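You operate a simulated robot arm through the tools that you are given. There is no shell and no other tool. Be economical: measure what you need, move in short steps, check, and stop when the job is done.

You run a simulated robot arm. Do the job below in one go: nothing can be reset, and whatever is moved stays where it is left.

TASK
Switch the box on and send a tone down line 3, then down line 1.
Fine: turn the line knob to each line and press the tone key once for each.

The check looks at the end state, three seconds after you hand in, the way a careful person would. Anything else that was tipped, shoved, dropped, spilled or broken makes it a failure.

THE ROBOT
A 7-joint arm with a two-finger parallel gripper, hanging from a carriage that runs on a rail from [-2.277, -0.018] to [0.003, 0] (x, y) and turns from -346 to 342 degrees about z. Base frame: it is fixed where the carriage stands at the start and does not move with it; the origin is on the floor, on the carriage's upright axis, x ahead of it, y to its left, z up. Units: m, degrees, N and s.
With the tool pointing down near the work surface it reaches from about 0.24 to 0.68 m from the robot's upright axis, wherever it stands. Its first joint turns from -166.0 to 166.0 degrees. Places, roughly: line knob [0.6, -0.1, 0.9]; main switch [0.6, 0, 0.9]; orange ground switch [0.5, -0.1, 0.9]; purple ground switch [0.5, -0.2, 0.9]; stage box [0.6, 0.2, 0.8]; strain bar [0.6, 0.2, 1]; white ground switch [0.5, 0, 0.9]; yellow tone key [0.6, -0.1, 0.9]. Payload 3.91 kg.
The TCP is the grasp point between the finger pads, 0.03 m short of the fingertips. In the tool frame z runs along the fingers and y along their closing line. Largest opening 0.11 m; finger width 0.02, thickness 0.01; the body of the gripper, 0.048 by 0.112 m, starts 0.055 m behind the TCP.
Orientation is that of the tool frame in the base frame, as a unit quaternion [x, y, z, w]. With the fingers straight down and closing along the base's y, the tool's x points along the base's -x, its y along +y and its z along -z.

THE INTERFACE
- The arm moves only by the tool step_arm. Its argument "moves" is a list of rows, each an object of numbers (a shift or turn left out is 0, a gripper value left out holds the last): "tx", "ty", "tz": the shift along the base's x, y, z in m; "rx", "ry", "rz": the turn, a rotation vector about the base's x, y, z in degrees; "jaw": the gripper command, from -1 (fully open) to 1 (shut), values between in proportion. In form: [{"tx": .., "ty": .., "tz": .., "rx": .., "ry": .., "rz": .., "jaw": ..}, ...]. A call has 1 to 20 rows; each row shifts and turns the commanded pose from where the row before left it. Rows are played at 5 a second. More than 0.05 m and 8.6 degrees between two rows, or a gripper value outside its range, and nothing of the call is played. A pose out of reach is approached as far as the arm can. The call stops where the force on the tool passes 40 N (or 10 N more than at its start, if that is more) or the arm is blocked; 0.2 s more then pass. The fingers move at their own pace (about 0.108 m/s each) and stop on an object; they squeeze with about 41 N. The grip force told is the motor's: it shows also when the fingers shut on nothing. Time passes only in rows, and 0.2 s behind the last, so rows that do not move let the fingers close. It gives the time, the measured TCP pose, the force on the tool (base axes), the opening and the grip force at its end, in the units of the frame above (readings bear some noise), with the torque about the TCP (base axes, N m) and any sound that the robot's microphone picked up, and new pictures: "show" is both (left out), scene, wrist or none.
- Cameras (640 x 400 px; columns grow to the right, rows downward): "scene" is now at [0.271, -0.0009, 1.4898]; the picture's right is [0.12, -0.99, 0.00], its down [-0.83, -0.10, -0.55] and it looks along [0.54, 0.07, -0.84] (base axes); focal length 269 px, centre (320, 200). "wrist" rides on the gripper at [0.072, 0.017, -0.103] in the tool frame; the picture's right is [-0.23, 0.97, 0.00], its down [-0.76, -0.18, -0.62] and it looks along [-0.61, -0.14, 0.78] (tool axes); focal length 222 px, centre (320, 200). There is no depth. A picture from a camera that has moved, and an enlarged one, comes with that camera's place and axes in the base frame and with its lens. The place of the scene camera against the robot may be out by one fixed shift of up to 0.018 m in any direction.
- move_column(by): slides the trunk up (or, below 0, down) by that many m; the arm and the scene camera ride with it, the base frame stays. It gives what a move gives, with no picture.
- base_move(legs): drives the robot by 1 to 6 legs, each [ahead, left, turn to the left] in m, m and degrees, along the robot's own axes; the way and the turn of a leg run together, so that a leg with both is an arc; at most 1.5 m and 180 degrees a leg. The arm and the cameras ride along, it lands a little off, and it stops where it bumps. It keeps to its track: a leg is cut to what the track allows. It gives what a move gives, and a new picture of the scene camera.
- head_to(pan, tilt): turns the head with the scene camera to pan (to the left, within 155 degrees either way) and tilt (down, from -29 to 69), counted from straight ahead of the robot. It gives what a move gives, and a new picture of the scene camera.
- enlarge(camera, box): a new picture of the part [left, top, right, bottom] of that camera's present view, enlarged. It takes no simulated time.
- job_done(): hands the job in; it is judged then, once.

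Go step by step. Nothing tells you exact positions but the pictures and the camera data: compare them with the known pose of the tool, close in by small moves and look again before you grip or let go. The budget is 120 turns and 260 pictures, counting those below and the enlarged ones. Unless the task says otherwise, let go and move clear before handing in, and close with one line.

The tools are called after ">>>" by a JSON object that holds its "method" and its "body". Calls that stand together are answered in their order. step_arm: Moves the arm, as the interface text tells. Its arguments: {"type":"object","properties":{"moves":{"type":"array","items":{"type":"object","properties":{"tx":{"type":"number"},"ty":{"type":"number"},"tz":{"type":"number"},"rx":{"type":"number"},"ry":{"type":"number"},"rz":{"type":"number"},"jaw":{"type":"number"}}}},"show":{"type":"string","enum":["both","scene","wrist","none"]}},"required":["moves"]} The other tools are called the same way: move_column (by) slides the trunk up or down; base_move (legs) drives the base; head_to (pan, tilt) turns the head that bears the scene camera; enlarge (camera, box) takes an enlarged picture of a part of a camera's view; job_done () hands the job in.

At the start:

```text
time_s: 0.0
ee_pos: [0.3997, -0.0755, 1.2217]
ee_rot: [0.0, 1.0, 0.0, 0.0]
ft_force: [0.3, -0.2, 0.6]
torque: [0.01, 0.0, 0.02]
opening: 0.1102
gripper_force: 0.0
trunk travel left (down, up): [-0.175, 0.405]
robot x, y, heading: [-0.0012, -0.0, 0.3]
head pan, tilt: [7.0, 56.9]
```

scene: 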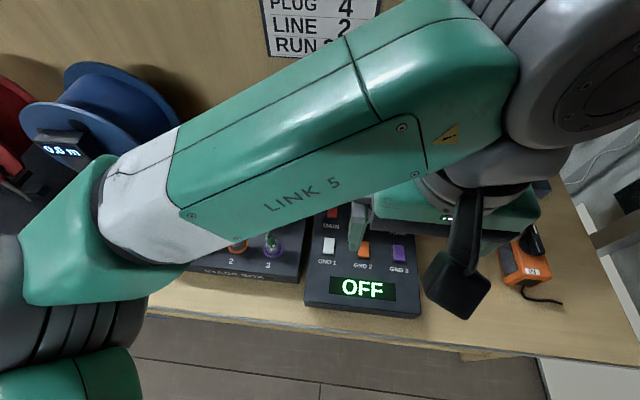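
wrist: 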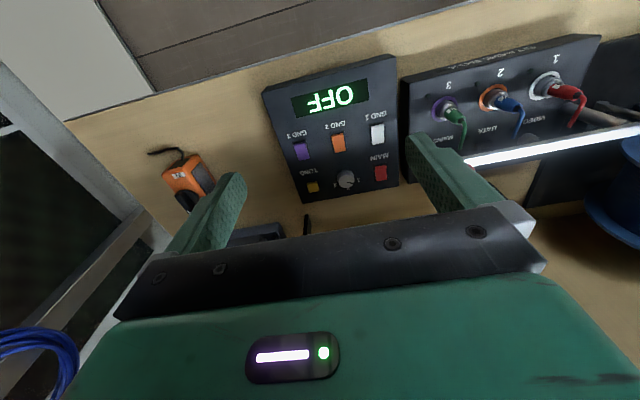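

I see the control box with the OFF display, the main switch, knob, tone key and three ground switches, plus a placard on the wall that the arm partly hides. I'll enlarge these first.

>>> {"method": "enlarge", "body": {"camera": "wrist", "box": [240, 40, 420, 220]}}

>>> {"method": "enlarge", "body": {"camera": "scene", "box": [240, 0, 400, 80]}}

>>> {"method": "enlarge", "body": {"camera": "wrist", "box": [390, 20, 640, 190]}}

```text
2.22 times, centred on (330, 130) of wrist
camera zoom: at [0.3267, -0.0589, 1.3244], right [0.23, 0.97, 0.0], down [0.76, -0.18, 0.62], along [0.61, -0.14, -0.78], focal length 494 px, centre (298, 356)
```

zoom: 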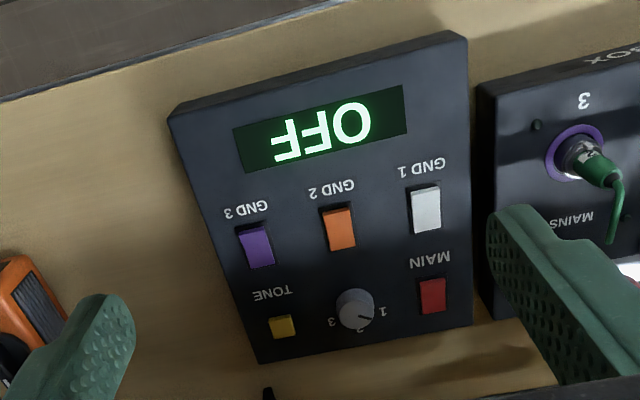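

```text
4.00 times, centred on (320, 40) of scene
camera zoom: at [0.271, -0.0009, 1.4898], right [0.12, -0.99, 0.0], down [-0.83, -0.1, -0.55], along [0.54, 0.07, -0.84], focal length 1077 px, centre (320, 840)
```

zoom: 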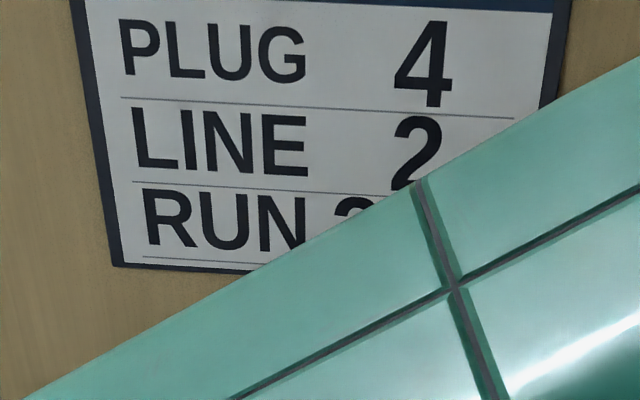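

```text
2.35 times, centred on (515, 105) of wrist
camera zoom: at [0.3267, -0.0589, 1.3244], right [0.23, 0.97, 0.0], down [0.76, -0.18, 0.62], along [0.61, -0.14, -0.78], focal length 523 px, centre (-139, 424)
```

zoom: 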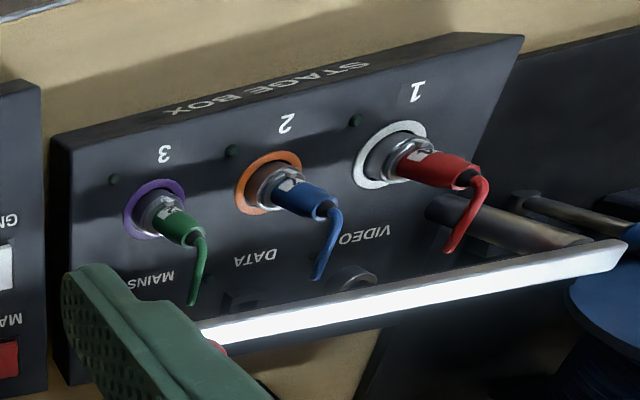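

The box matches the given places: main about (0.61, 0.01), tone about (0.615, -0.14), knob about (0.615, -0.065). I'll move closer for a second view so I can work out heights.

>>> {"method": "step_arm", "body": {"moves": [{"tx": 0.04, "jaw": 1}, {"tx": 0.04}, {"tx": 0.04}, {"tx": 0.03, "tz": -0.03}, {"tz": -0.04}, {"tz": -0.04}]}}

```text
time_s: 1.4
ee_pos: [0.5523, -0.0777, 1.1125]
ee_rot: [-0.001, 1.0, 0.0, 0.0]
ft_force: [0.1, 0.4, -0.1]
torque: [0.01, 0.02, -0.03]
opening: 0.0001
gripper_force: 37.1
trunk travel left (down, up): [-0.175, 0.405]
robot x, y, heading: [-0.0005, 0.0016, 0.1]
head pan, tilt: [7.0, 56.9]
camera scene: at [0.2709, -0.0009, 1.4899], right [0.12, -0.99, 0.0], down [-0.83, -0.1, -0.55], along [0.54, 0.07, -0.84], focal length 269 px, centre (320, 200)
camera wrist: at [0.4793, -0.06, 1.2146], right [0.23, 0.97, 0.0], down [0.76, -0.18, 0.62], along [0.61, -0.14, -0.78], focal length 222 px, centre (320, 200)
```

scene: 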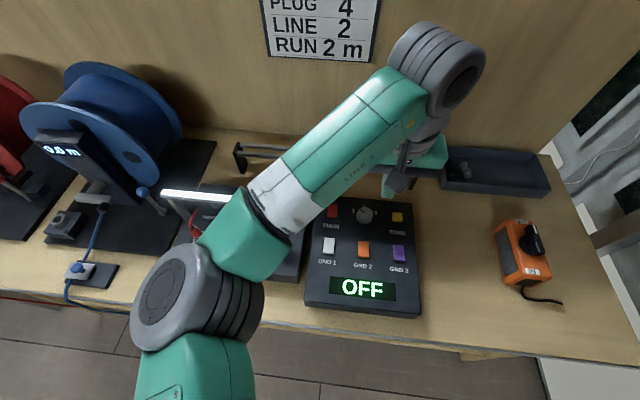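
wrist: 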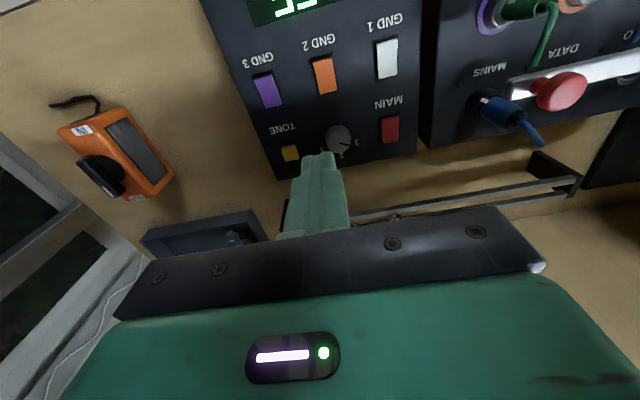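

From the two views the panel is nearly level at z about 0.865, with main near (0.634, 0.019), tone near (0.638, -0.148) and the knob near (0.622, -0.063, top 0.89). I'll look closely at the shapes next.

>>> {"method": "enlarge", "body": {"camera": "wrist", "box": [240, 90, 420, 190]}}

>>> {"method": "enlarge", "body": {"camera": "scene", "box": [295, 190, 425, 320]}}

```text
3.56 times, centred on (330, 140) of wrist
camera zoom: at [0.4793, -0.06, 1.2146], right [0.23, 0.97, 0.0], down [0.76, -0.18, 0.62], along [0.61, -0.14, -0.78], focal length 790 px, centre (284, 413)
```

zoom: 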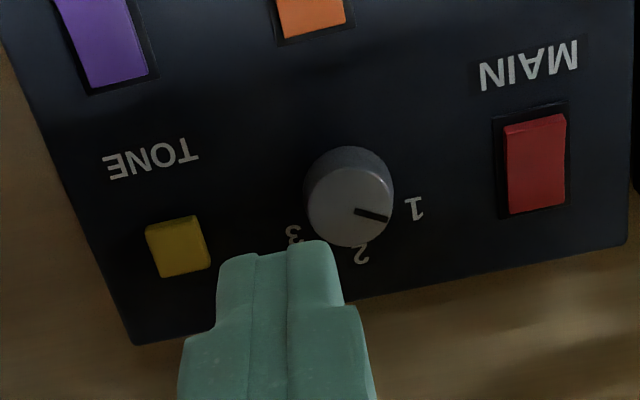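

```text
3.08 times, centred on (360, 255) of scene
camera zoom: at [0.2709, -0.0009, 1.4899], right [0.12, -0.99, 0.0], down [-0.83, -0.1, -0.55], along [0.54, 0.07, -0.84], focal length 829 px, centre (197, 31)
```

zoom: 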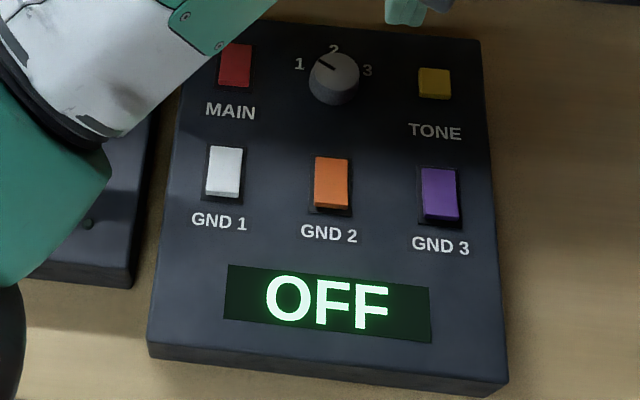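

The switches look like rockers, and the knob points at 1. I need to see which end of the main rocker is raised.

>>> {"method": "enlarge", "body": {"camera": "wrist", "box": [370, 105, 410, 155]}}

>>> {"method": "enlarge", "body": {"camera": "scene", "box": [315, 195, 375, 225]}}

>>> {"method": "enlarge", "body": {"camera": "wrist", "box": [300, 20, 410, 110]}}

```text
8.00 times, centred on (390, 130) of wrist
camera zoom: at [0.4793, -0.06, 1.2146], right [0.23, 0.97, 0.0], down [0.76, -0.18, 0.62], along [0.61, -0.14, -0.78], focal length 1777 px, centre (-240, 760)
```

zoom: 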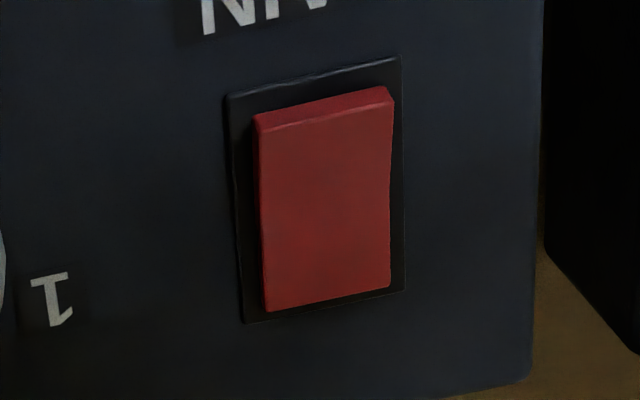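

```text
10.67 times, centred on (345, 210) of scene
camera zoom: at [0.2709, -0.0009, 1.4899], right [0.12, -0.99, 0.0], down [-0.83, -0.1, -0.55], along [0.54, 0.07, -0.84], focal length 2873 px, centre (53, 93)
```

zoom: 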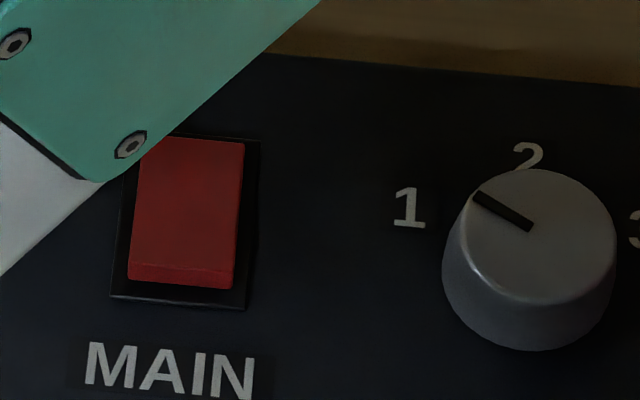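

```text
4.44 times, centred on (355, 65) of wrist
camera zoom: at [0.4793, -0.06, 1.2146], right [0.23, 0.97, 0.0], down [0.76, -0.18, 0.62], along [0.61, -0.14, -0.78], focal length 987 px, centre (164, 800)
```

zoom: 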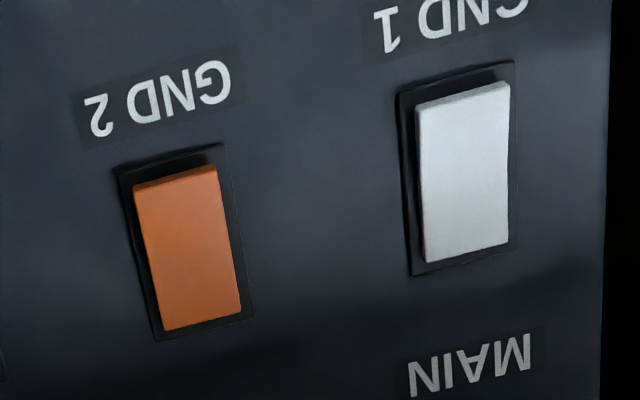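

The knob points at line 1, and the main rocker spans x 0.618–0.658 at y 0.02. I'll hover over its far end and check clearance to the white bar before pressing.

>>> {"method": "step_arm", "body": {"moves": [{"tx": 0.034, "ty": 0.031}, {"tx": 0.034, "ty": 0.031}, {"tx": 0.03, "ty": 0.032}, {"tz": -0.04}, {"tz": -0.03}, {}]}}

```text
time_s: 2.8
ee_pos: [0.648, 0.0192, 1.042]
ee_rot: [-0.001, 1.0, 0.0, 0.0]
ft_force: [-0.7, -0.2, 0.0]
torque: [-0.05, 0.02, 0.06]
opening: 0.0001
gripper_force: 37.3
trunk travel left (down, up): [-0.175, 0.405]
robot x, y, heading: [-0.0003, 0.0, -0.1]
head pan, tilt: [7.0, 56.9]
camera scene: at [0.271, -0.0009, 1.4898], right [0.12, -0.99, 0.0], down [-0.83, -0.1, -0.55], along [0.54, 0.07, -0.84], focal length 269 px, centre (320, 200)
camera wrist: at [0.5747, 0.036, 1.1438], right [0.23, 0.97, 0.0], down [0.76, -0.18, 0.62], along [0.61, -0.14, -0.78], focal length 222 px, centre (320, 200)
```

scene: 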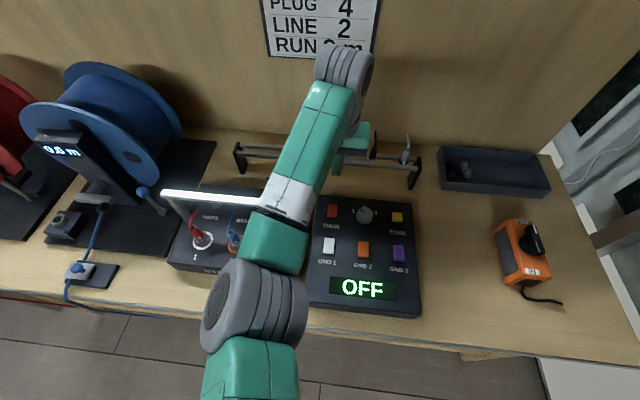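
wrist: 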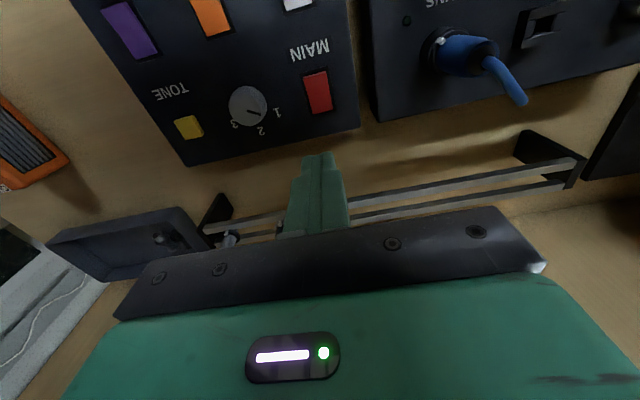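

Clearances look fine, with the bar's end at y of at least 0.14 near x 0.57. I'll descend partway and check.

>>> {"method": "step_arm", "body": {"moves": [{"tx": 0.002, "tz": -0.03}, {"tz": -0.03}, {"tz": -0.03}, {}]}}

```text
time_s: 3.8
ee_pos: [0.6499, 0.0163, 0.9503]
ee_rot: [0.0, 1.0, 0.001, 0.0]
ft_force: [-0.6, -1.6, 0.8]
torque: [-0.01, 0.0, 0.05]
opening: 0.0
gripper_force: 37.8
trunk travel left (down, up): [-0.175, 0.405]
robot x, y, heading: [0.0001, -0.0035, -0.3]
head pan, tilt: [7.0, 56.9]
camera scene: at [0.271, -0.0009, 1.4898], right [0.12, -0.99, 0.0], down [-0.83, -0.1, -0.55], along [0.54, 0.07, -0.84], focal length 269 px, centre (320, 200)
camera wrist: at [0.5759, 0.0335, 1.0534], right [0.23, 0.97, 0.0], down [0.76, -0.18, 0.62], along [0.61, -0.14, -0.78], focal length 222 px, centre (320, 200)
```

scene: 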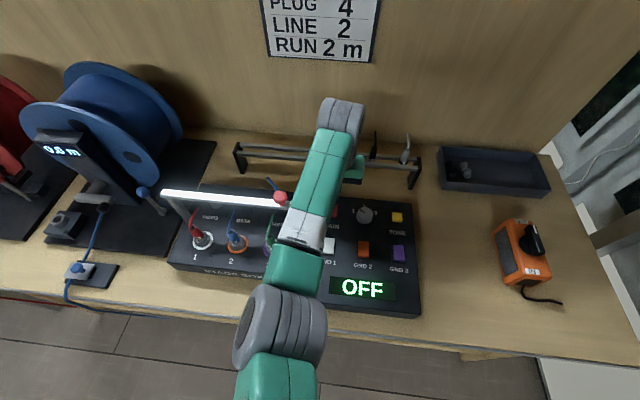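
wrist: 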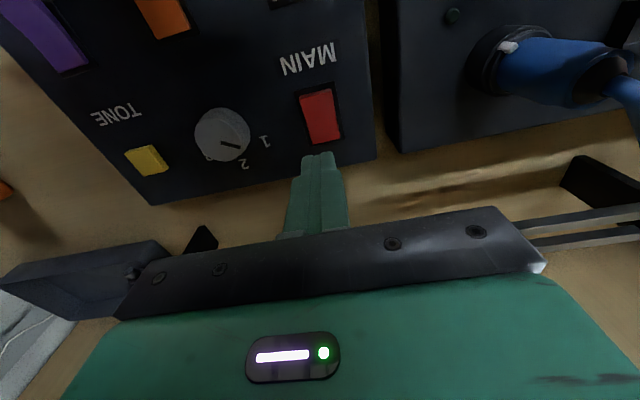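

The bar's red end sits at y about 0.12, clear of the hand, and I'm over the rocker's far end. I'll press down in small steps.

>>> {"method": "step_arm", "body": {"moves": [{"ty": 0.002, "tz": -0.03}, {"tz": -0.01}, {"tz": -0.005}, {"tz": -0.004}, {"tz": -0.004}]}}

```text
time_s: 5.0
ee_pos: [0.6499, 0.0201, 0.8993]
ee_rot: [-0.001, 1.0, 0.0, -0.001]
ft_force: [0.0, -0.2, -0.5]
torque: [0.02, -0.02, 0.02]
opening: 0.0002
gripper_force: 37.3
trunk travel left (down, up): [-0.175, 0.405]
robot x, y, heading: [0.0018, 0.0048, 0.1]
head pan, tilt: [7.0, 56.9]
camera scene: at [0.271, -0.0009, 1.4898], right [0.12, -0.99, 0.0], down [-0.83, -0.1, -0.55], along [0.54, 0.07, -0.84], focal length 269 px, centre (320, 200)
camera wrist: at [0.5765, 0.0365, 1.0014], right [0.23, 0.97, 0.0], down [0.76, -0.18, 0.62], along [0.61, -0.14, -0.78], focal length 222 px, centre (320, 200)
```

scene: 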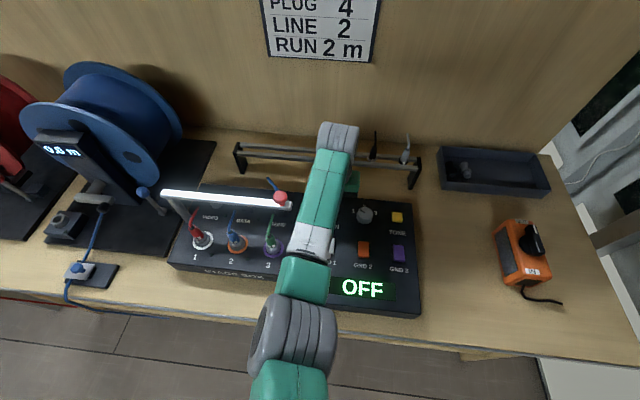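
wrist: 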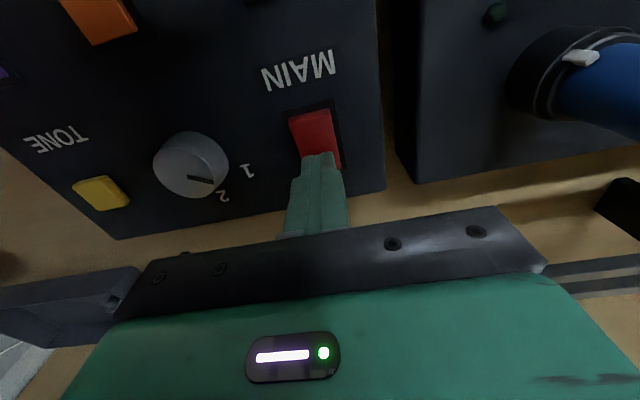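

No contact yet, so I'll go on down in small steps.

>>> {"method": "step_arm", "body": {"moves": [{"tz": -0.004}, {"tz": -0.004}, {"tz": -0.003}, {"tz": -0.003}]}}

```text
time_s: 5.6
ee_pos: [0.6541, 0.0204, 0.8991]
ee_rot: [0.001, 1.0, 0.0, 0.005]
ft_force: [0.2, 0.1, 11.1]
torque: [0.01, 0.12, 0.03]
opening: 0.0002
gripper_force: 37.9
trunk travel left (down, up): [-0.175, 0.405]
robot x, y, heading: [-0.0004, 0.0006, -0.1]
head pan, tilt: [7.0, 56.9]
stopped in row 2: the force on the tool passed its limit at 52 N (the readings are from after the stop); the commanded pose is now the measured one
camera scene: at [0.2715, -0.0009, 1.49], right [0.12, -0.99, 0.0], down [-0.83, -0.1, -0.55], along [0.54, 0.07, -0.84], focal length 269 px, centre (320, 200)
camera wrist: at [0.5793, 0.037, 0.9996], right [0.23, 0.97, 0.0], down [0.76, -0.18, 0.63], along [0.61, -0.14, -0.78], focal length 222 px, centre (320, 200)
```

scene: 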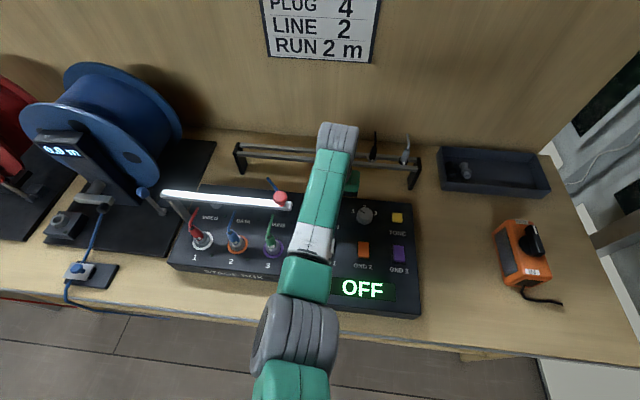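
wrist: 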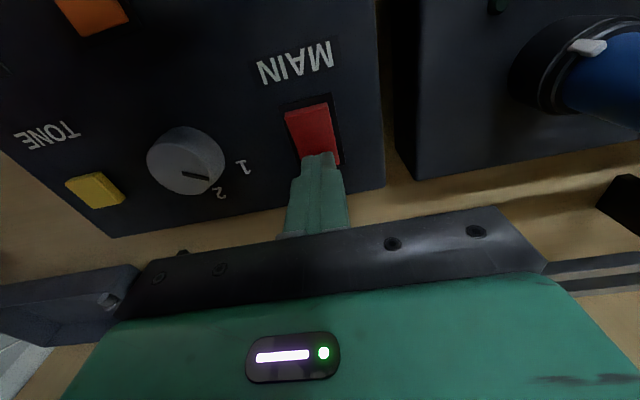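

Firm contact at the far end but it still reads OFF, so that end was already down. I'll lift and press the near end.

>>> {"method": "step_arm", "body": {"moves": [{"tz": 0.02}, {"tx": -0.03}, {"tz": -0.01}, {"tz": -0.004}, {"tz": -0.003}, {"tz": -0.003}, {"tz": -0.003}]}}

```text
time_s: 7.2
ee_pos: [0.6231, 0.0193, 0.8988]
ee_rot: [0.001, 1.0, 0.0, 0.006]
ft_force: [-5.3, -0.5, 11.1]
torque: [-0.03, 0.07, -0.07]
opening: 0.0002
gripper_force: 37.6
trunk travel left (down, up): [-0.175, 0.405]
robot x, y, heading: [-0.0004, -0.0011, 0.2]
head pan, tilt: [7.0, 56.9]
stopped in row 7: the force on the tool passed its limit at 46 N (the readings are from after the stop); the commanded pose is now the measured one
camera scene: at [0.2704, -0.001, 1.4897], right [0.12, -0.99, 0.0], down [-0.83, -0.1, -0.55], along [0.54, 0.07, -0.84], focal length 269 px, centre (320, 200)
camera wrist: at [0.5488, 0.0364, 0.9995], right [0.23, 0.97, 0.0], down [0.76, -0.18, 0.63], along [0.61, -0.14, -0.78], focal length 222 px, centre (320, 200)
```

scene: 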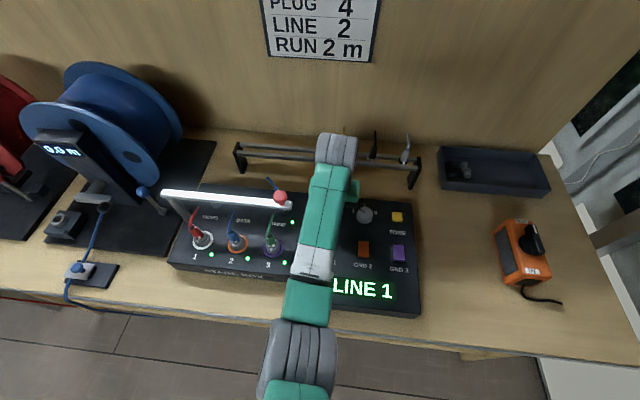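
wrist: 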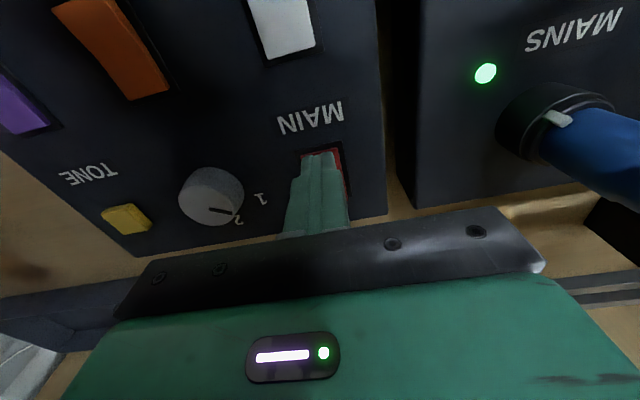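

The box is on and the display reads LINE 1. I'll lift, move over the knob and open the jaws.

>>> {"method": "step_arm", "body": {"moves": [{"tz": 0.04}, {"tz": 0.04}, {"ty": -0.04, "jaw": -0.27}, {"ty": -0.042}, {}]}}

```text
time_s: 8.4
ee_pos: [0.625, -0.062, 0.9781]
ee_rot: [0.001, 1.0, 0.0, 0.004]
ft_force: [0.3, 0.2, 0.0]
torque: [0.0, 0.01, -0.02]
opening: 0.0698
gripper_force: 0.1
trunk travel left (down, up): [-0.175, 0.405]
robot x, y, heading: [0.0008, 0.004, -0.1]
head pan, tilt: [7.0, 56.9]
camera scene: at [0.2706, -0.001, 1.4899], right [0.12, -0.99, 0.0], down [-0.83, -0.1, -0.55], along [0.54, 0.07, -0.84], focal length 269 px, centre (320, 200)
camera wrist: at [0.5498, -0.0447, 1.0786], right [0.23, 0.97, 0.0], down [0.76, -0.18, 0.63], along [0.61, -0.14, -0.78], focal length 222 px, centre (320, 200)
```

scene: 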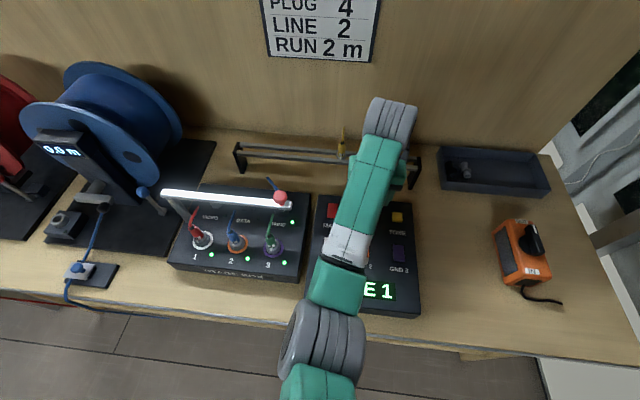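
wrist: 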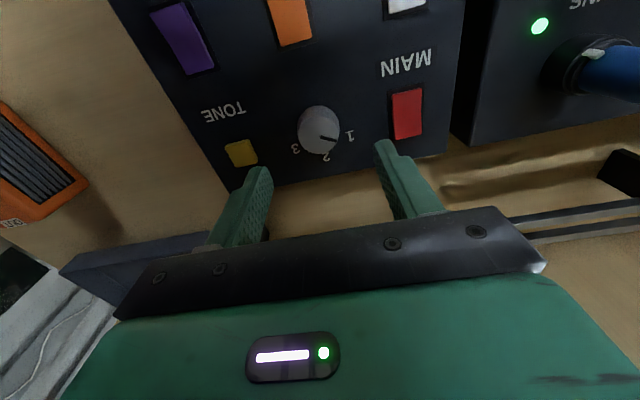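

Next is a zoom to fix the knob's centre.

>>> {"method": "enlarge", "body": {"camera": "wrist", "box": [270, 90, 370, 170]}}

```text
5.00 times, centred on (320, 130) of wrist
camera zoom: at [0.5498, -0.0447, 1.0786], right [0.23, 0.97, 0.0], down [0.76, -0.18, 0.63], along [0.61, -0.14, -0.78], focal length 1111 px, centre (320, 550)
```

zoom: 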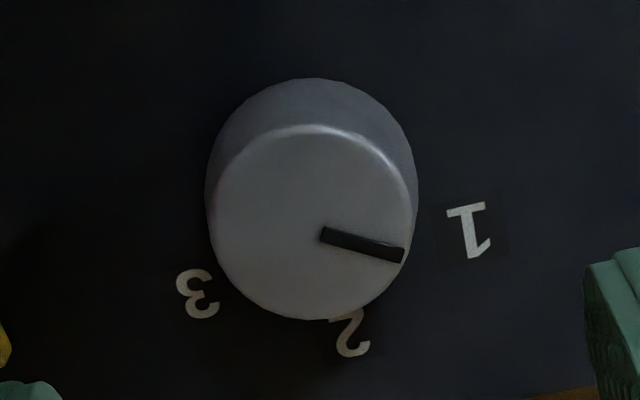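

The knob centre is (0.625, -0.063) and about 0.037 m across, directly under the TCP. I'll pre-rotate +60°, then descend around it.

>>> {"method": "step_arm", "body": {"moves": [{"rz": 7.5}, {"rz": 7.5}, {"rz": 7.5}, {"rz": 7.5}, {"rz": 7.5}, {"rz": 7.5}, {"rz": 7.5}, {"rz": 7.5}, {}]}}

```text
time_s: 10.4
ee_pos: [0.6228, -0.0622, 0.9762]
ee_rot: [-0.5, 0.866, 0.002, 0.003]
ft_force: [-1.0, 1.2, 0.4]
torque: [0.03, -0.02, 0.0]
opening: 0.0702
gripper_force: 0.0
trunk travel left (down, up): [-0.175, 0.405]
robot x, y, heading: [0.0033, 0.0002, 0.1]
head pan, tilt: [7.0, 56.9]
camera scene: at [0.2706, -0.0009, 1.4898], right [0.12, -0.99, 0.0], down [-0.83, -0.1, -0.55], along [0.54, 0.07, -0.84], focal length 269 px, centre (320, 200)
camera wrist: at [0.5708, -0.1174, 1.0784], right [-0.73, 0.68, 0.0], down [0.53, 0.57, 0.63], along [0.43, 0.46, -0.78], focal length 222 px, centre (320, 200)
```

scene: 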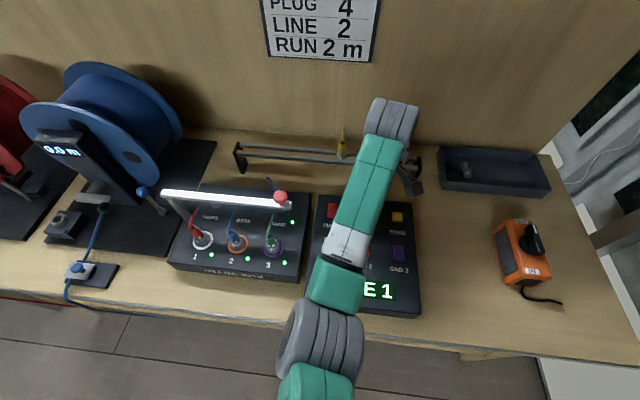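
wrist: 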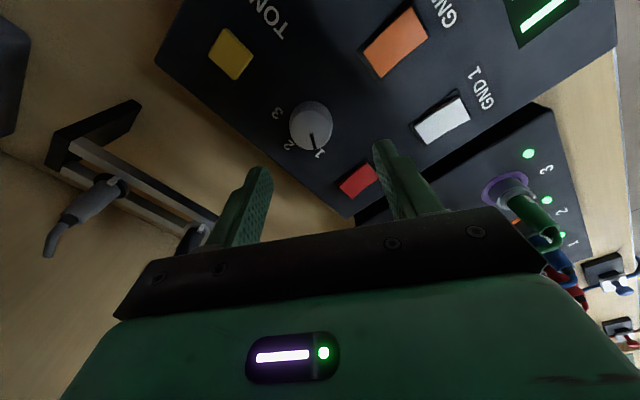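

The knob is still between the fingers, so I'll descend around it with a small correction.

>>> {"method": "step_arm", "body": {"moves": [{"tx": 0.002, "ty": -0.002, "tz": -0.03}, {"tz": -0.03}, {"tz": -0.007}, {"tz": -0.006}, {}], "show": "wrist"}}

```text
time_s: 11.6
ee_pos: [0.6249, -0.0633, 0.9033]
ee_rot: [-0.5, 0.866, 0.003, 0.004]
ft_force: [0.7, -1.0, 0.1]
torque: [0.05, 0.01, -0.03]
opening: 0.07
gripper_force: 0.0
trunk travel left (down, up): [-0.175, 0.405]
robot x, y, heading: [0.0007, 0.0036, -0.0]
head pan, tilt: [7.0, 56.9]
camera wrist: at [0.5733, -0.1194, 1.0053], right [-0.73, 0.68, 0.0], down [0.53, 0.56, 0.63], along [0.43, 0.46, -0.78], focal length 222 px, centre (320, 200)
```

wrist: 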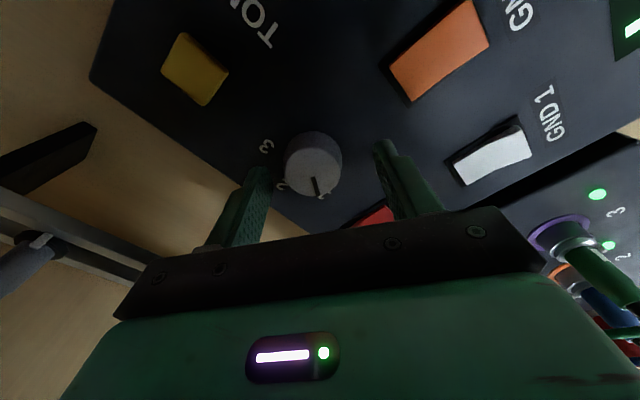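

I'll check the centring more finely.

>>> {"method": "enlarge", "body": {"camera": "wrist", "box": [230, 110, 410, 220]}}

```text
3.56 times, centred on (320, 165) of wrist
camera zoom: at [0.5733, -0.1194, 1.0053], right [-0.73, 0.68, 0.0], down [0.53, 0.56, 0.63], along [0.43, 0.46, -0.78], focal length 790 px, centre (320, 324)
```

zoom: 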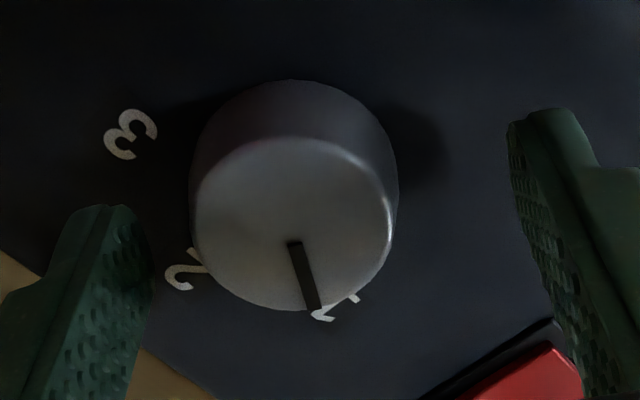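

The knob centre is about (0.628, -0.066) with its top at 0.882. I'll adjust by a few mm, go 5 mm lower and close.

>>> {"method": "step_arm", "body": {"moves": [{"tx": 0.003, "ty": -0.002, "tz": -0.003}, {"tz": -0.002}, {"jaw": 1}, {}, {}, {}], "show": "wrist"}}

```text
time_s: 13.0
ee_pos: [0.6311, -0.0676, 0.8988]
ee_rot: [-0.499, 0.867, 0.002, 0.005]
ft_force: [8.7, -5.8, -8.4]
torque: [0.13, -0.68, 0.0]
opening: 0.0397
gripper_force: 44.7
trunk travel left (down, up): [-0.175, 0.405]
robot x, y, heading: [-0.0012, 0.0013, -0.1]
head pan, tilt: [7.0, 56.9]
camera wrist: at [0.578, -0.1222, 1.0015], right [-0.73, 0.69, 0.0], down [0.53, 0.56, 0.63], along [0.43, 0.46, -0.78], focal length 222 px, centre (320, 200)
```

wrist: 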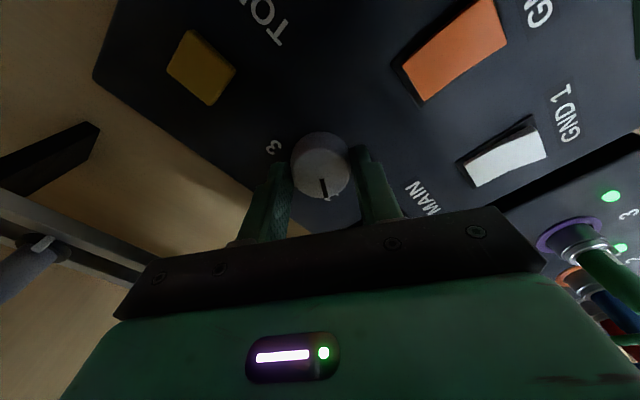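

Gripped, with a small side load. I'll take that up and turn clockwise toward 2.

>>> {"method": "step_arm", "body": {"moves": [{"tx": 0.003, "ty": -0.002}, {"rz": -6}, {"rz": -6}, {"rz": -6}, {"rz": -6}, {"rz": -6}]}}

```text
time_s: 14.3
ee_pos: [0.6301, -0.0657, 0.899]
ee_rot: [-0.296, 0.955, 0.002, 0.004]
ft_force: [-11.8, 4.7, 12.2]
torque: [0.62, 0.61, -0.02]
opening: 0.0399
gripper_force: 44.5
trunk travel left (down, up): [-0.175, 0.405]
robot x, y, heading: [-0.002, 0.0, -0.0]
head pan, tilt: [7.0, 56.9]
stopped in row 6: the force on the tool passed its limit at 42 N (the readings are from after the stop); the commanded pose is now the measured one
camera scene: at [0.2694, -0.0002, 1.4893], right [0.12, -0.99, 0.0], down [-0.83, -0.1, -0.55], along [0.54, 0.07, -0.84], focal length 269 px, centre (320, 200)
camera wrist: at [0.5591, -0.0943, 1.0017], right [-0.36, 0.93, 0.01], down [0.73, 0.28, 0.63], along [0.58, 0.23, -0.78], focal length 222 px, centre (320, 200)
```

scene: 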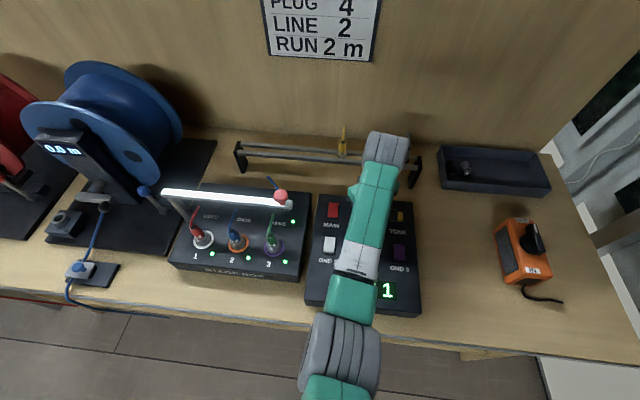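
wrist: 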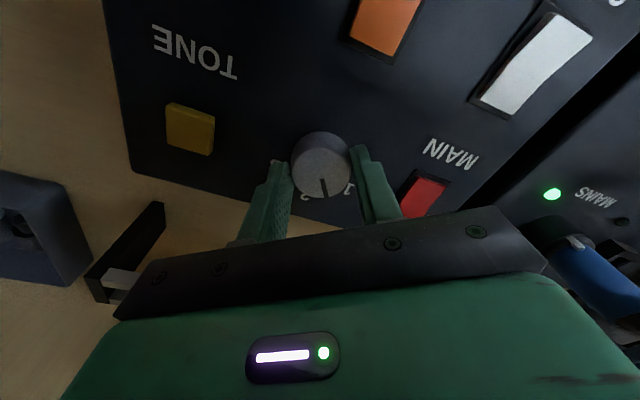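

The knob turns with the jaws and is now between 1 and 2. The stop was only side load from slight misalignment, so I'll keep turning in shorter runs.

>>> {"method": "step_arm", "body": {"moves": [{"rz": -6}, {"rz": -6}, {"rz": -6}, {"rz": -6}]}}

```text
time_s: 15.3
ee_pos: [0.6293, -0.0662, 0.9011]
ee_rot: [-0.09, 0.996, 0.003, 0.004]
ft_force: [-19.1, 10.3, 21.4]
torque: [0.21, 0.68, 0.03]
opening: 0.0398
gripper_force: 44.7
trunk travel left (down, up): [-0.175, 0.405]
robot x, y, heading: [-0.002, -0.0005, -0.1]
head pan, tilt: [7.0, 56.9]
camera scene: at [0.2692, 0.0003, 1.4896], right [0.12, -0.99, 0.0], down [-0.83, -0.1, -0.55], along [0.54, 0.07, -0.84], focal length 269 px, centre (320, 200)
camera wrist: at [0.5534, -0.0624, 1.0016], right [0.05, 1.0, 0.0], down [0.78, -0.04, 0.63], along [0.63, -0.03, -0.78], focal length 222 px, centre (320, 200)
```

scene: 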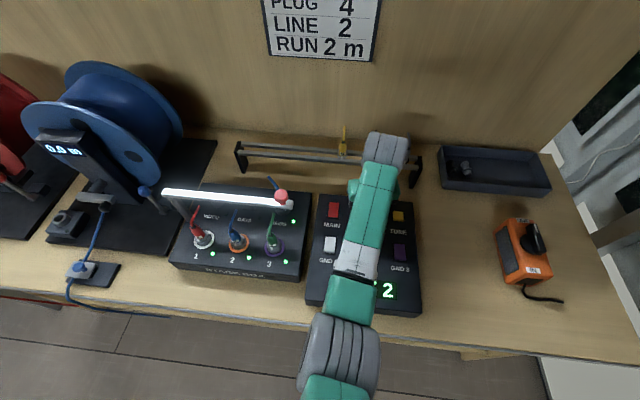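
wrist: 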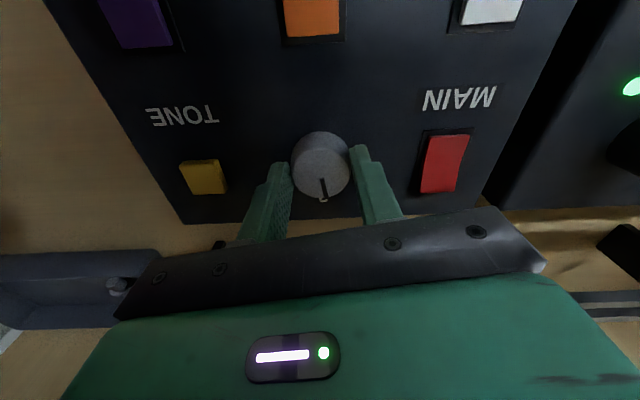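

The display reads LINE 2. I'll relieve the side load slightly and keep turning to 3.

>>> {"method": "step_arm", "body": {"moves": [{"tx": -0.002, "ty": 0.001, "tz": 0.002}, {"rz": -6}, {"rz": -6}, {"rz": -6}, {"rz": -6}, {"rz": -6}]}}

```text
time_s: 16.7
ee_pos: [0.6284, -0.0657, 0.9009]
ee_rot: [0.172, 0.985, 0.0, 0.004]
ft_force: [7.4, 11.1, -21.9]
torque: [0.28, -0.1, 0.08]
opening: 0.0395
gripper_force: 45.3
trunk travel left (down, up): [-0.175, 0.405]
robot x, y, heading: [-0.0012, -0.0024, -0.2]
head pan, tilt: [7.0, 56.9]
camera scene: at [0.27, 0.0006, 1.4896], right [0.12, -0.99, 0.0], down [-0.83, -0.1, -0.55], along [0.54, 0.07, -0.84], focal length 269 px, centre (320, 200)
camera wrist: at [0.565, -0.0238, 1.0032], right [0.54, 0.84, 0.0], down [0.65, -0.42, 0.63], along [0.53, -0.34, -0.78], focal length 222 px, centre (320, 200)
```

scene: 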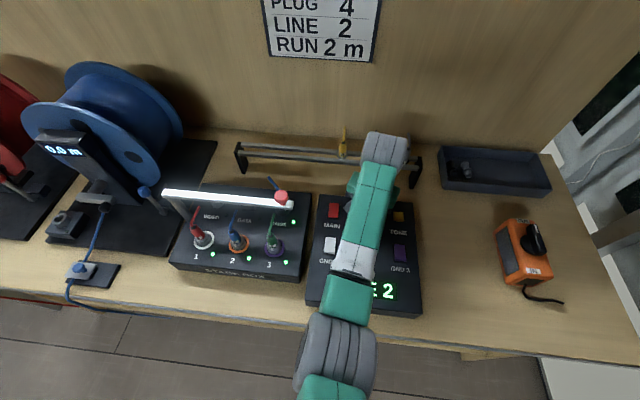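
wrist: 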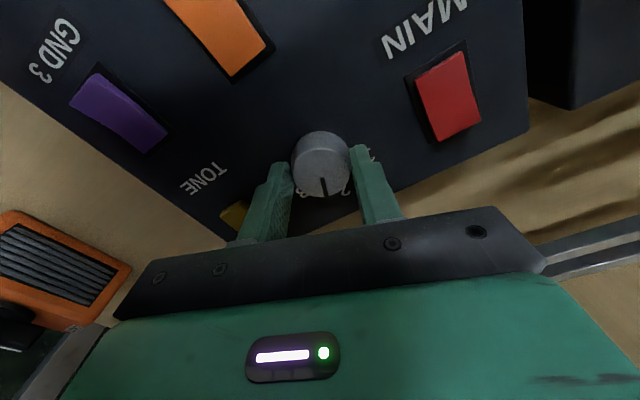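

It is between 2 and 3 now, so I'll continue.

>>> {"method": "step_arm", "body": {"moves": [{"tx": 0.001, "ty": 0.001, "tz": -0.001}, {"rz": -6}, {"rz": -6}, {"rz": -6}, {"rz": -6}]}}

```text
time_s: 17.9
ee_pos: [0.6295, -0.0631, 0.9013]
ee_rot: [0.372, 0.928, 0.001, 0.003]
ft_force: [-8.8, 14.6, 8.6]
torque: [0.6, 0.56, 0.02]
opening: 0.0394
gripper_force: 45.5
trunk travel left (down, up): [-0.175, 0.405]
robot x, y, heading: [-0.0022, 0.0024, -0.4]
head pan, tilt: [7.0, 56.9]
camera scene: at [0.2697, 0.0008, 1.4898], right [0.12, -0.99, 0.0], down [-0.83, -0.1, -0.55], along [0.54, 0.07, -0.84], focal length 269 px, centre (320, 200)
camera wrist: at [0.5874, -0.0005, 1.0032], right [0.84, 0.55, 0.0], down [0.42, -0.65, 0.63], along [0.35, -0.52, -0.78], focal length 222 px, centre (320, 200)
```

scene: 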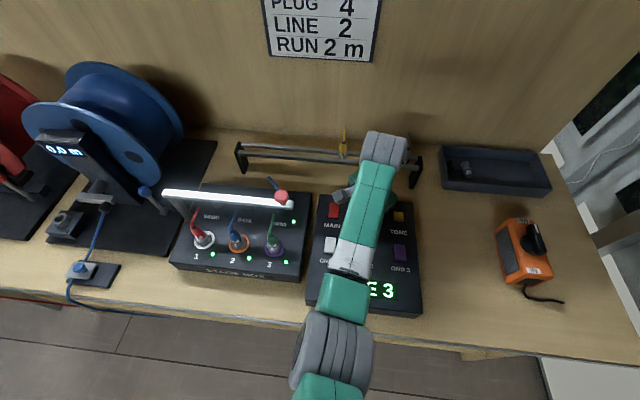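
wrist: 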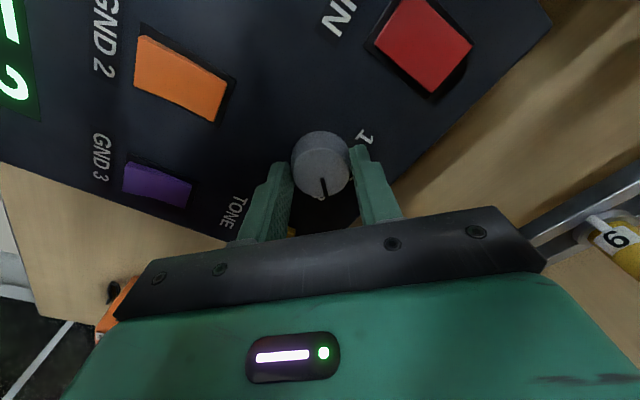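

The display reads LINE 3. I'll release, lift, close the jaws and look for the tone key.

>>> {"method": "step_arm", "body": {"moves": [{"jaw": -0.27}, {}, {"tz": 0.04}, {"tz": 0.03}, {"jaw": 1, "ty": -0.04}, {"ty": -0.038, "tx": 0.006}, {}, {}]}}

```text
time_s: 19.7
ee_pos: [0.6377, -0.1426, 0.9711]
ee_rot: [0.372, 0.928, -0.002, 0.005]
ft_force: [-0.3, -0.6, 0.2]
torque: [0.03, 0.01, 0.0]
opening: 0.0002
gripper_force: 37.4
trunk travel left (down, up): [-0.175, 0.405]
robot x, y, heading: [-0.0016, -0.0028, -0.1]
head pan, tilt: [7.0, 56.9]
camera scene: at [0.2703, -0.0008, 1.4898], right [0.12, -0.99, 0.0], down [-0.83, -0.1, -0.55], along [0.54, 0.07, -0.84], focal length 269 px, centre (320, 200)
camera wrist: at [0.5956, -0.08, 1.0727], right [0.84, 0.55, 0.0], down [0.42, -0.65, 0.63], along [0.35, -0.53, -0.78], focal length 222 px, centre (320, 200)
```

scene: 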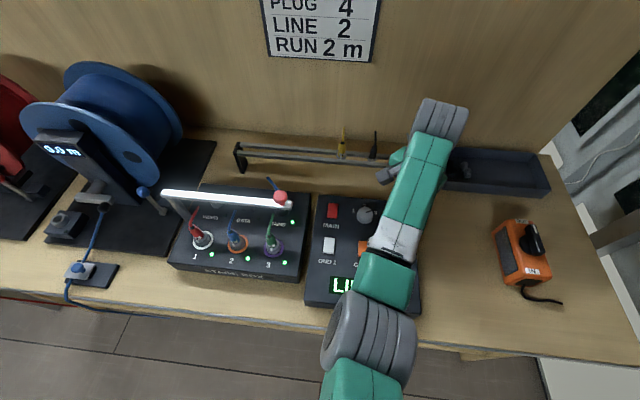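
wrist: 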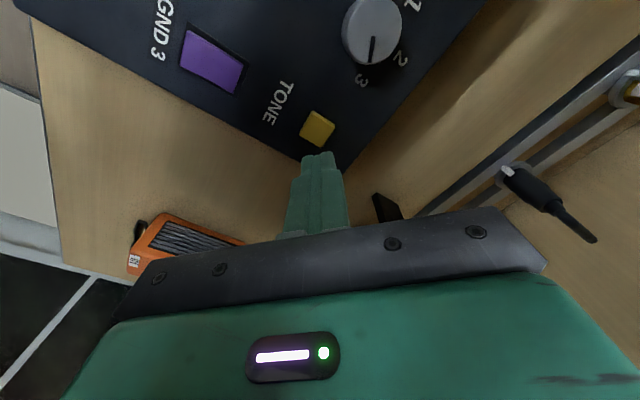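

The tone key is at (0.638, -0.148). I'll line up and descend to just above it.

>>> {"method": "step_arm", "body": {"moves": [{"ty": -0.005, "tz": -0.03}, {"tz": -0.025}, {"tz": -0.006}, {}], "show": "wrist"}}

>>> {"method": "enlarge", "body": {"camera": "wrist", "box": [260, 100, 400, 200]}}

```text
time_s: 20.7
ee_pos: [0.6365, -0.1484, 0.9103]
ee_rot: [0.373, 0.928, -0.001, 0.005]
ft_force: [0.0, -0.5, 0.3]
torque: [0.0, 0.03, 0.01]
opening: 0.0001
gripper_force: 38.1
trunk travel left (down, up): [-0.175, 0.405]
robot x, y, heading: [-0.0001, -0.0054, -0.1]
head pan, tilt: [7.0, 56.9]
camera wrist: at [0.5942, -0.0857, 1.0114], right [0.84, 0.55, 0.0], down [0.42, -0.65, 0.63], along [0.35, -0.53, -0.78], focal length 222 px, centre (320, 200)
```

wrist: 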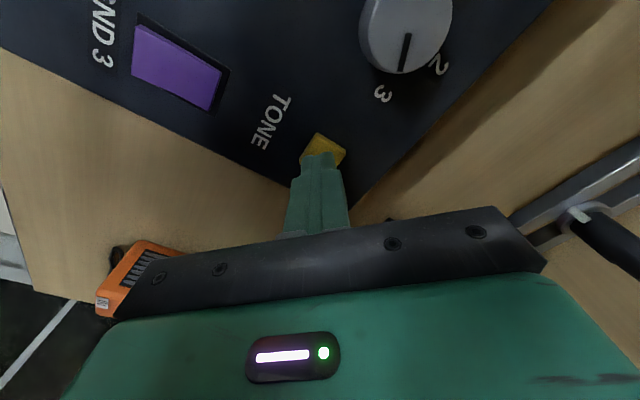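

```text
4.00 times, centred on (330, 150) of wrist
camera zoom: at [0.5942, -0.0857, 1.0114], right [0.84, 0.55, 0.0], down [0.42, -0.65, 0.63], along [0.35, -0.53, -0.78], focal length 888 px, centre (280, 400)
```

zoom: 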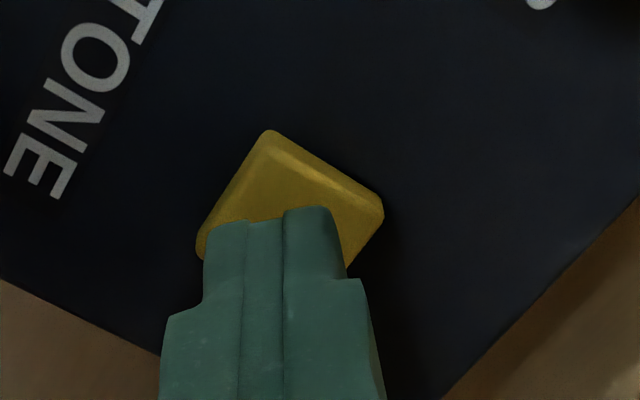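

The fingertip is centred over the key, so I'll press gently in 2 mm steps.

>>> {"method": "step_arm", "body": {"moves": [{"tz": -0.004}, {"tz": -0.002}, {"tz": -0.002}, {"tz": -0.002}], "show": "scene"}}

```text
time_s: 21.7
ee_pos: [0.6364, -0.1495, 0.9009]
ee_rot: [0.372, 0.928, -0.001, 0.004]
ft_force: [-0.4, 0.2, 0.5]
torque: [0.01, 0.05, 0.02]
opening: 0.0
gripper_force: 38.2
trunk travel left (down, up): [-0.175, 0.405]
robot x, y, heading: [0.0025, -0.005, 0.1]
head pan, tilt: [7.0, 56.9]
camera scene: at [0.2704, -0.0008, 1.4899], right [0.12, -0.99, 0.0], down [-0.83, -0.1, -0.55], along [0.54, 0.07, -0.84], focal length 269 px, centre (320, 200)
```

scene: 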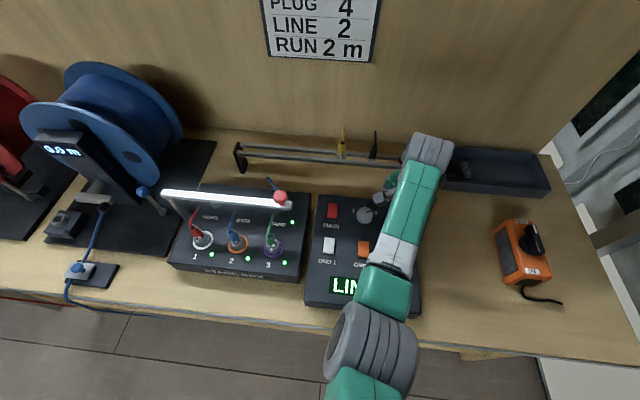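

>>> {"method": "step_arm", "body": {"moves": [{"tz": -0.002}, {"tz": -0.002}, {"tz": -0.002}, {"tz": -0.002}], "show": "scene"}}

```text
time_s: 22.7
ee_pos: [0.6387, -0.1495, 0.8941]
ee_rot: [0.371, 0.929, -0.001, 0.006]
ft_force: [-3.7, 2.4, 14.8]
torque: [0.09, 0.17, 0.06]
opening: 0.0001
gripper_force: 37.6
trunk travel left (down, up): [-0.175, 0.405]
robot x, y, heading: [-0.0024, 0.0023, -0.1]
head pan, tilt: [7.0, 56.9]
heard: click
camera scene: at [0.2705, -0.0008, 1.4902], right [0.12, -0.99, 0.0], down [-0.83, -0.1, -0.55], along [0.54, 0.07, -0.84], focal length 269 px, centre (320, 200)
```

scene: 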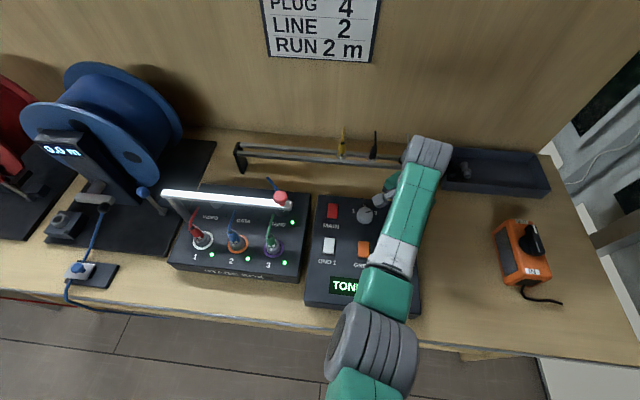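

It clicked and the display shows TONE. I'll lift straight up, go back over the knob, open and read the display.

>>> {"method": "step_arm", "body": {"moves": [{"tz": 0.04}, {"tz": 0.035}, {"tx": -0.005, "ty": 0.042, "jaw": -0.27}, {"tx": -0.005, "ty": 0.042}, {}]}}

>>> {"method": "enlarge", "body": {"camera": "scene", "box": [300, 190, 430, 320]}}

>>> {"method": "enlarge", "body": {"camera": "wrist", "box": [220, 80, 420, 200]}}

```text
time_s: 23.9
ee_pos: [0.6283, -0.064, 0.9671]
ee_rot: [0.373, 0.928, 0.0, 0.005]
ft_force: [-0.1, -0.1, 0.3]
torque: [-0.01, 0.02, -0.01]
opening: 0.0701
gripper_force: 0.2
trunk travel left (down, up): [-0.175, 0.405]
robot x, y, heading: [0.0004, -0.002, -0.0]
head pan, tilt: [7.0, 56.9]
camera scene: at [0.2704, -0.0007, 1.4898], right [0.12, -0.99, 0.0], down [-0.83, -0.1, -0.55], along [0.54, 0.07, -0.84], focal length 269 px, centre (320, 200)
camera wrist: at [0.5854, -0.001, 1.0697], right [0.84, 0.55, 0.0], down [0.42, -0.65, 0.63], along [0.35, -0.53, -0.78], focal length 222 px, centre (320, 200)
```

scene: 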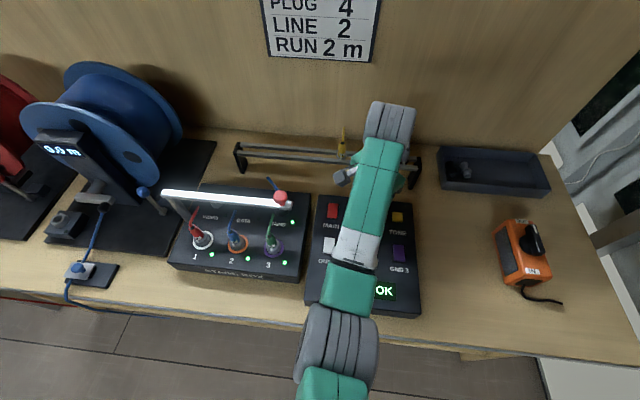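
wrist: 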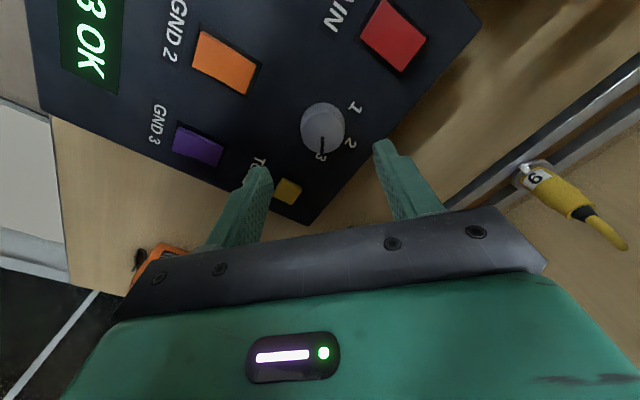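

```text
3.08 times, centred on (365, 255) of scene
camera zoom: at [0.2704, -0.0007, 1.4898], right [0.12, -0.99, 0.0], down [-0.83, -0.1, -0.55], along [0.54, 0.07, -0.84], focal length 829 px, centre (182, 31)
```

zoom: 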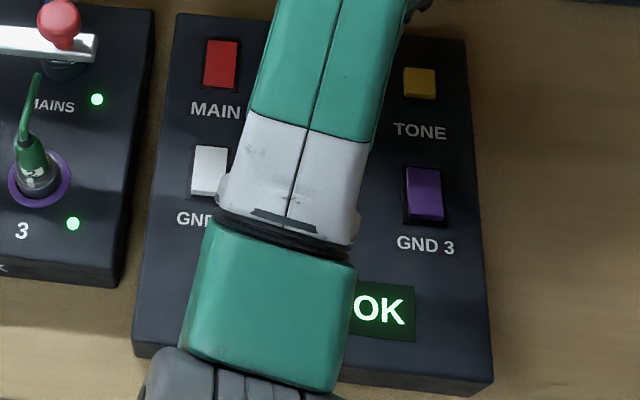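

```text
3.20 times, centred on (320, 140) of wrist
camera zoom: at [0.5854, -0.001, 1.0697], right [0.84, 0.55, 0.0], down [0.42, -0.65, 0.63], along [0.35, -0.53, -0.78], focal length 711 px, centre (320, 392)
```

zoom: 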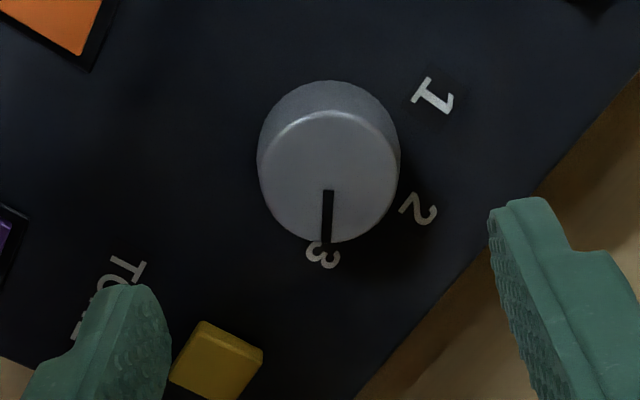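

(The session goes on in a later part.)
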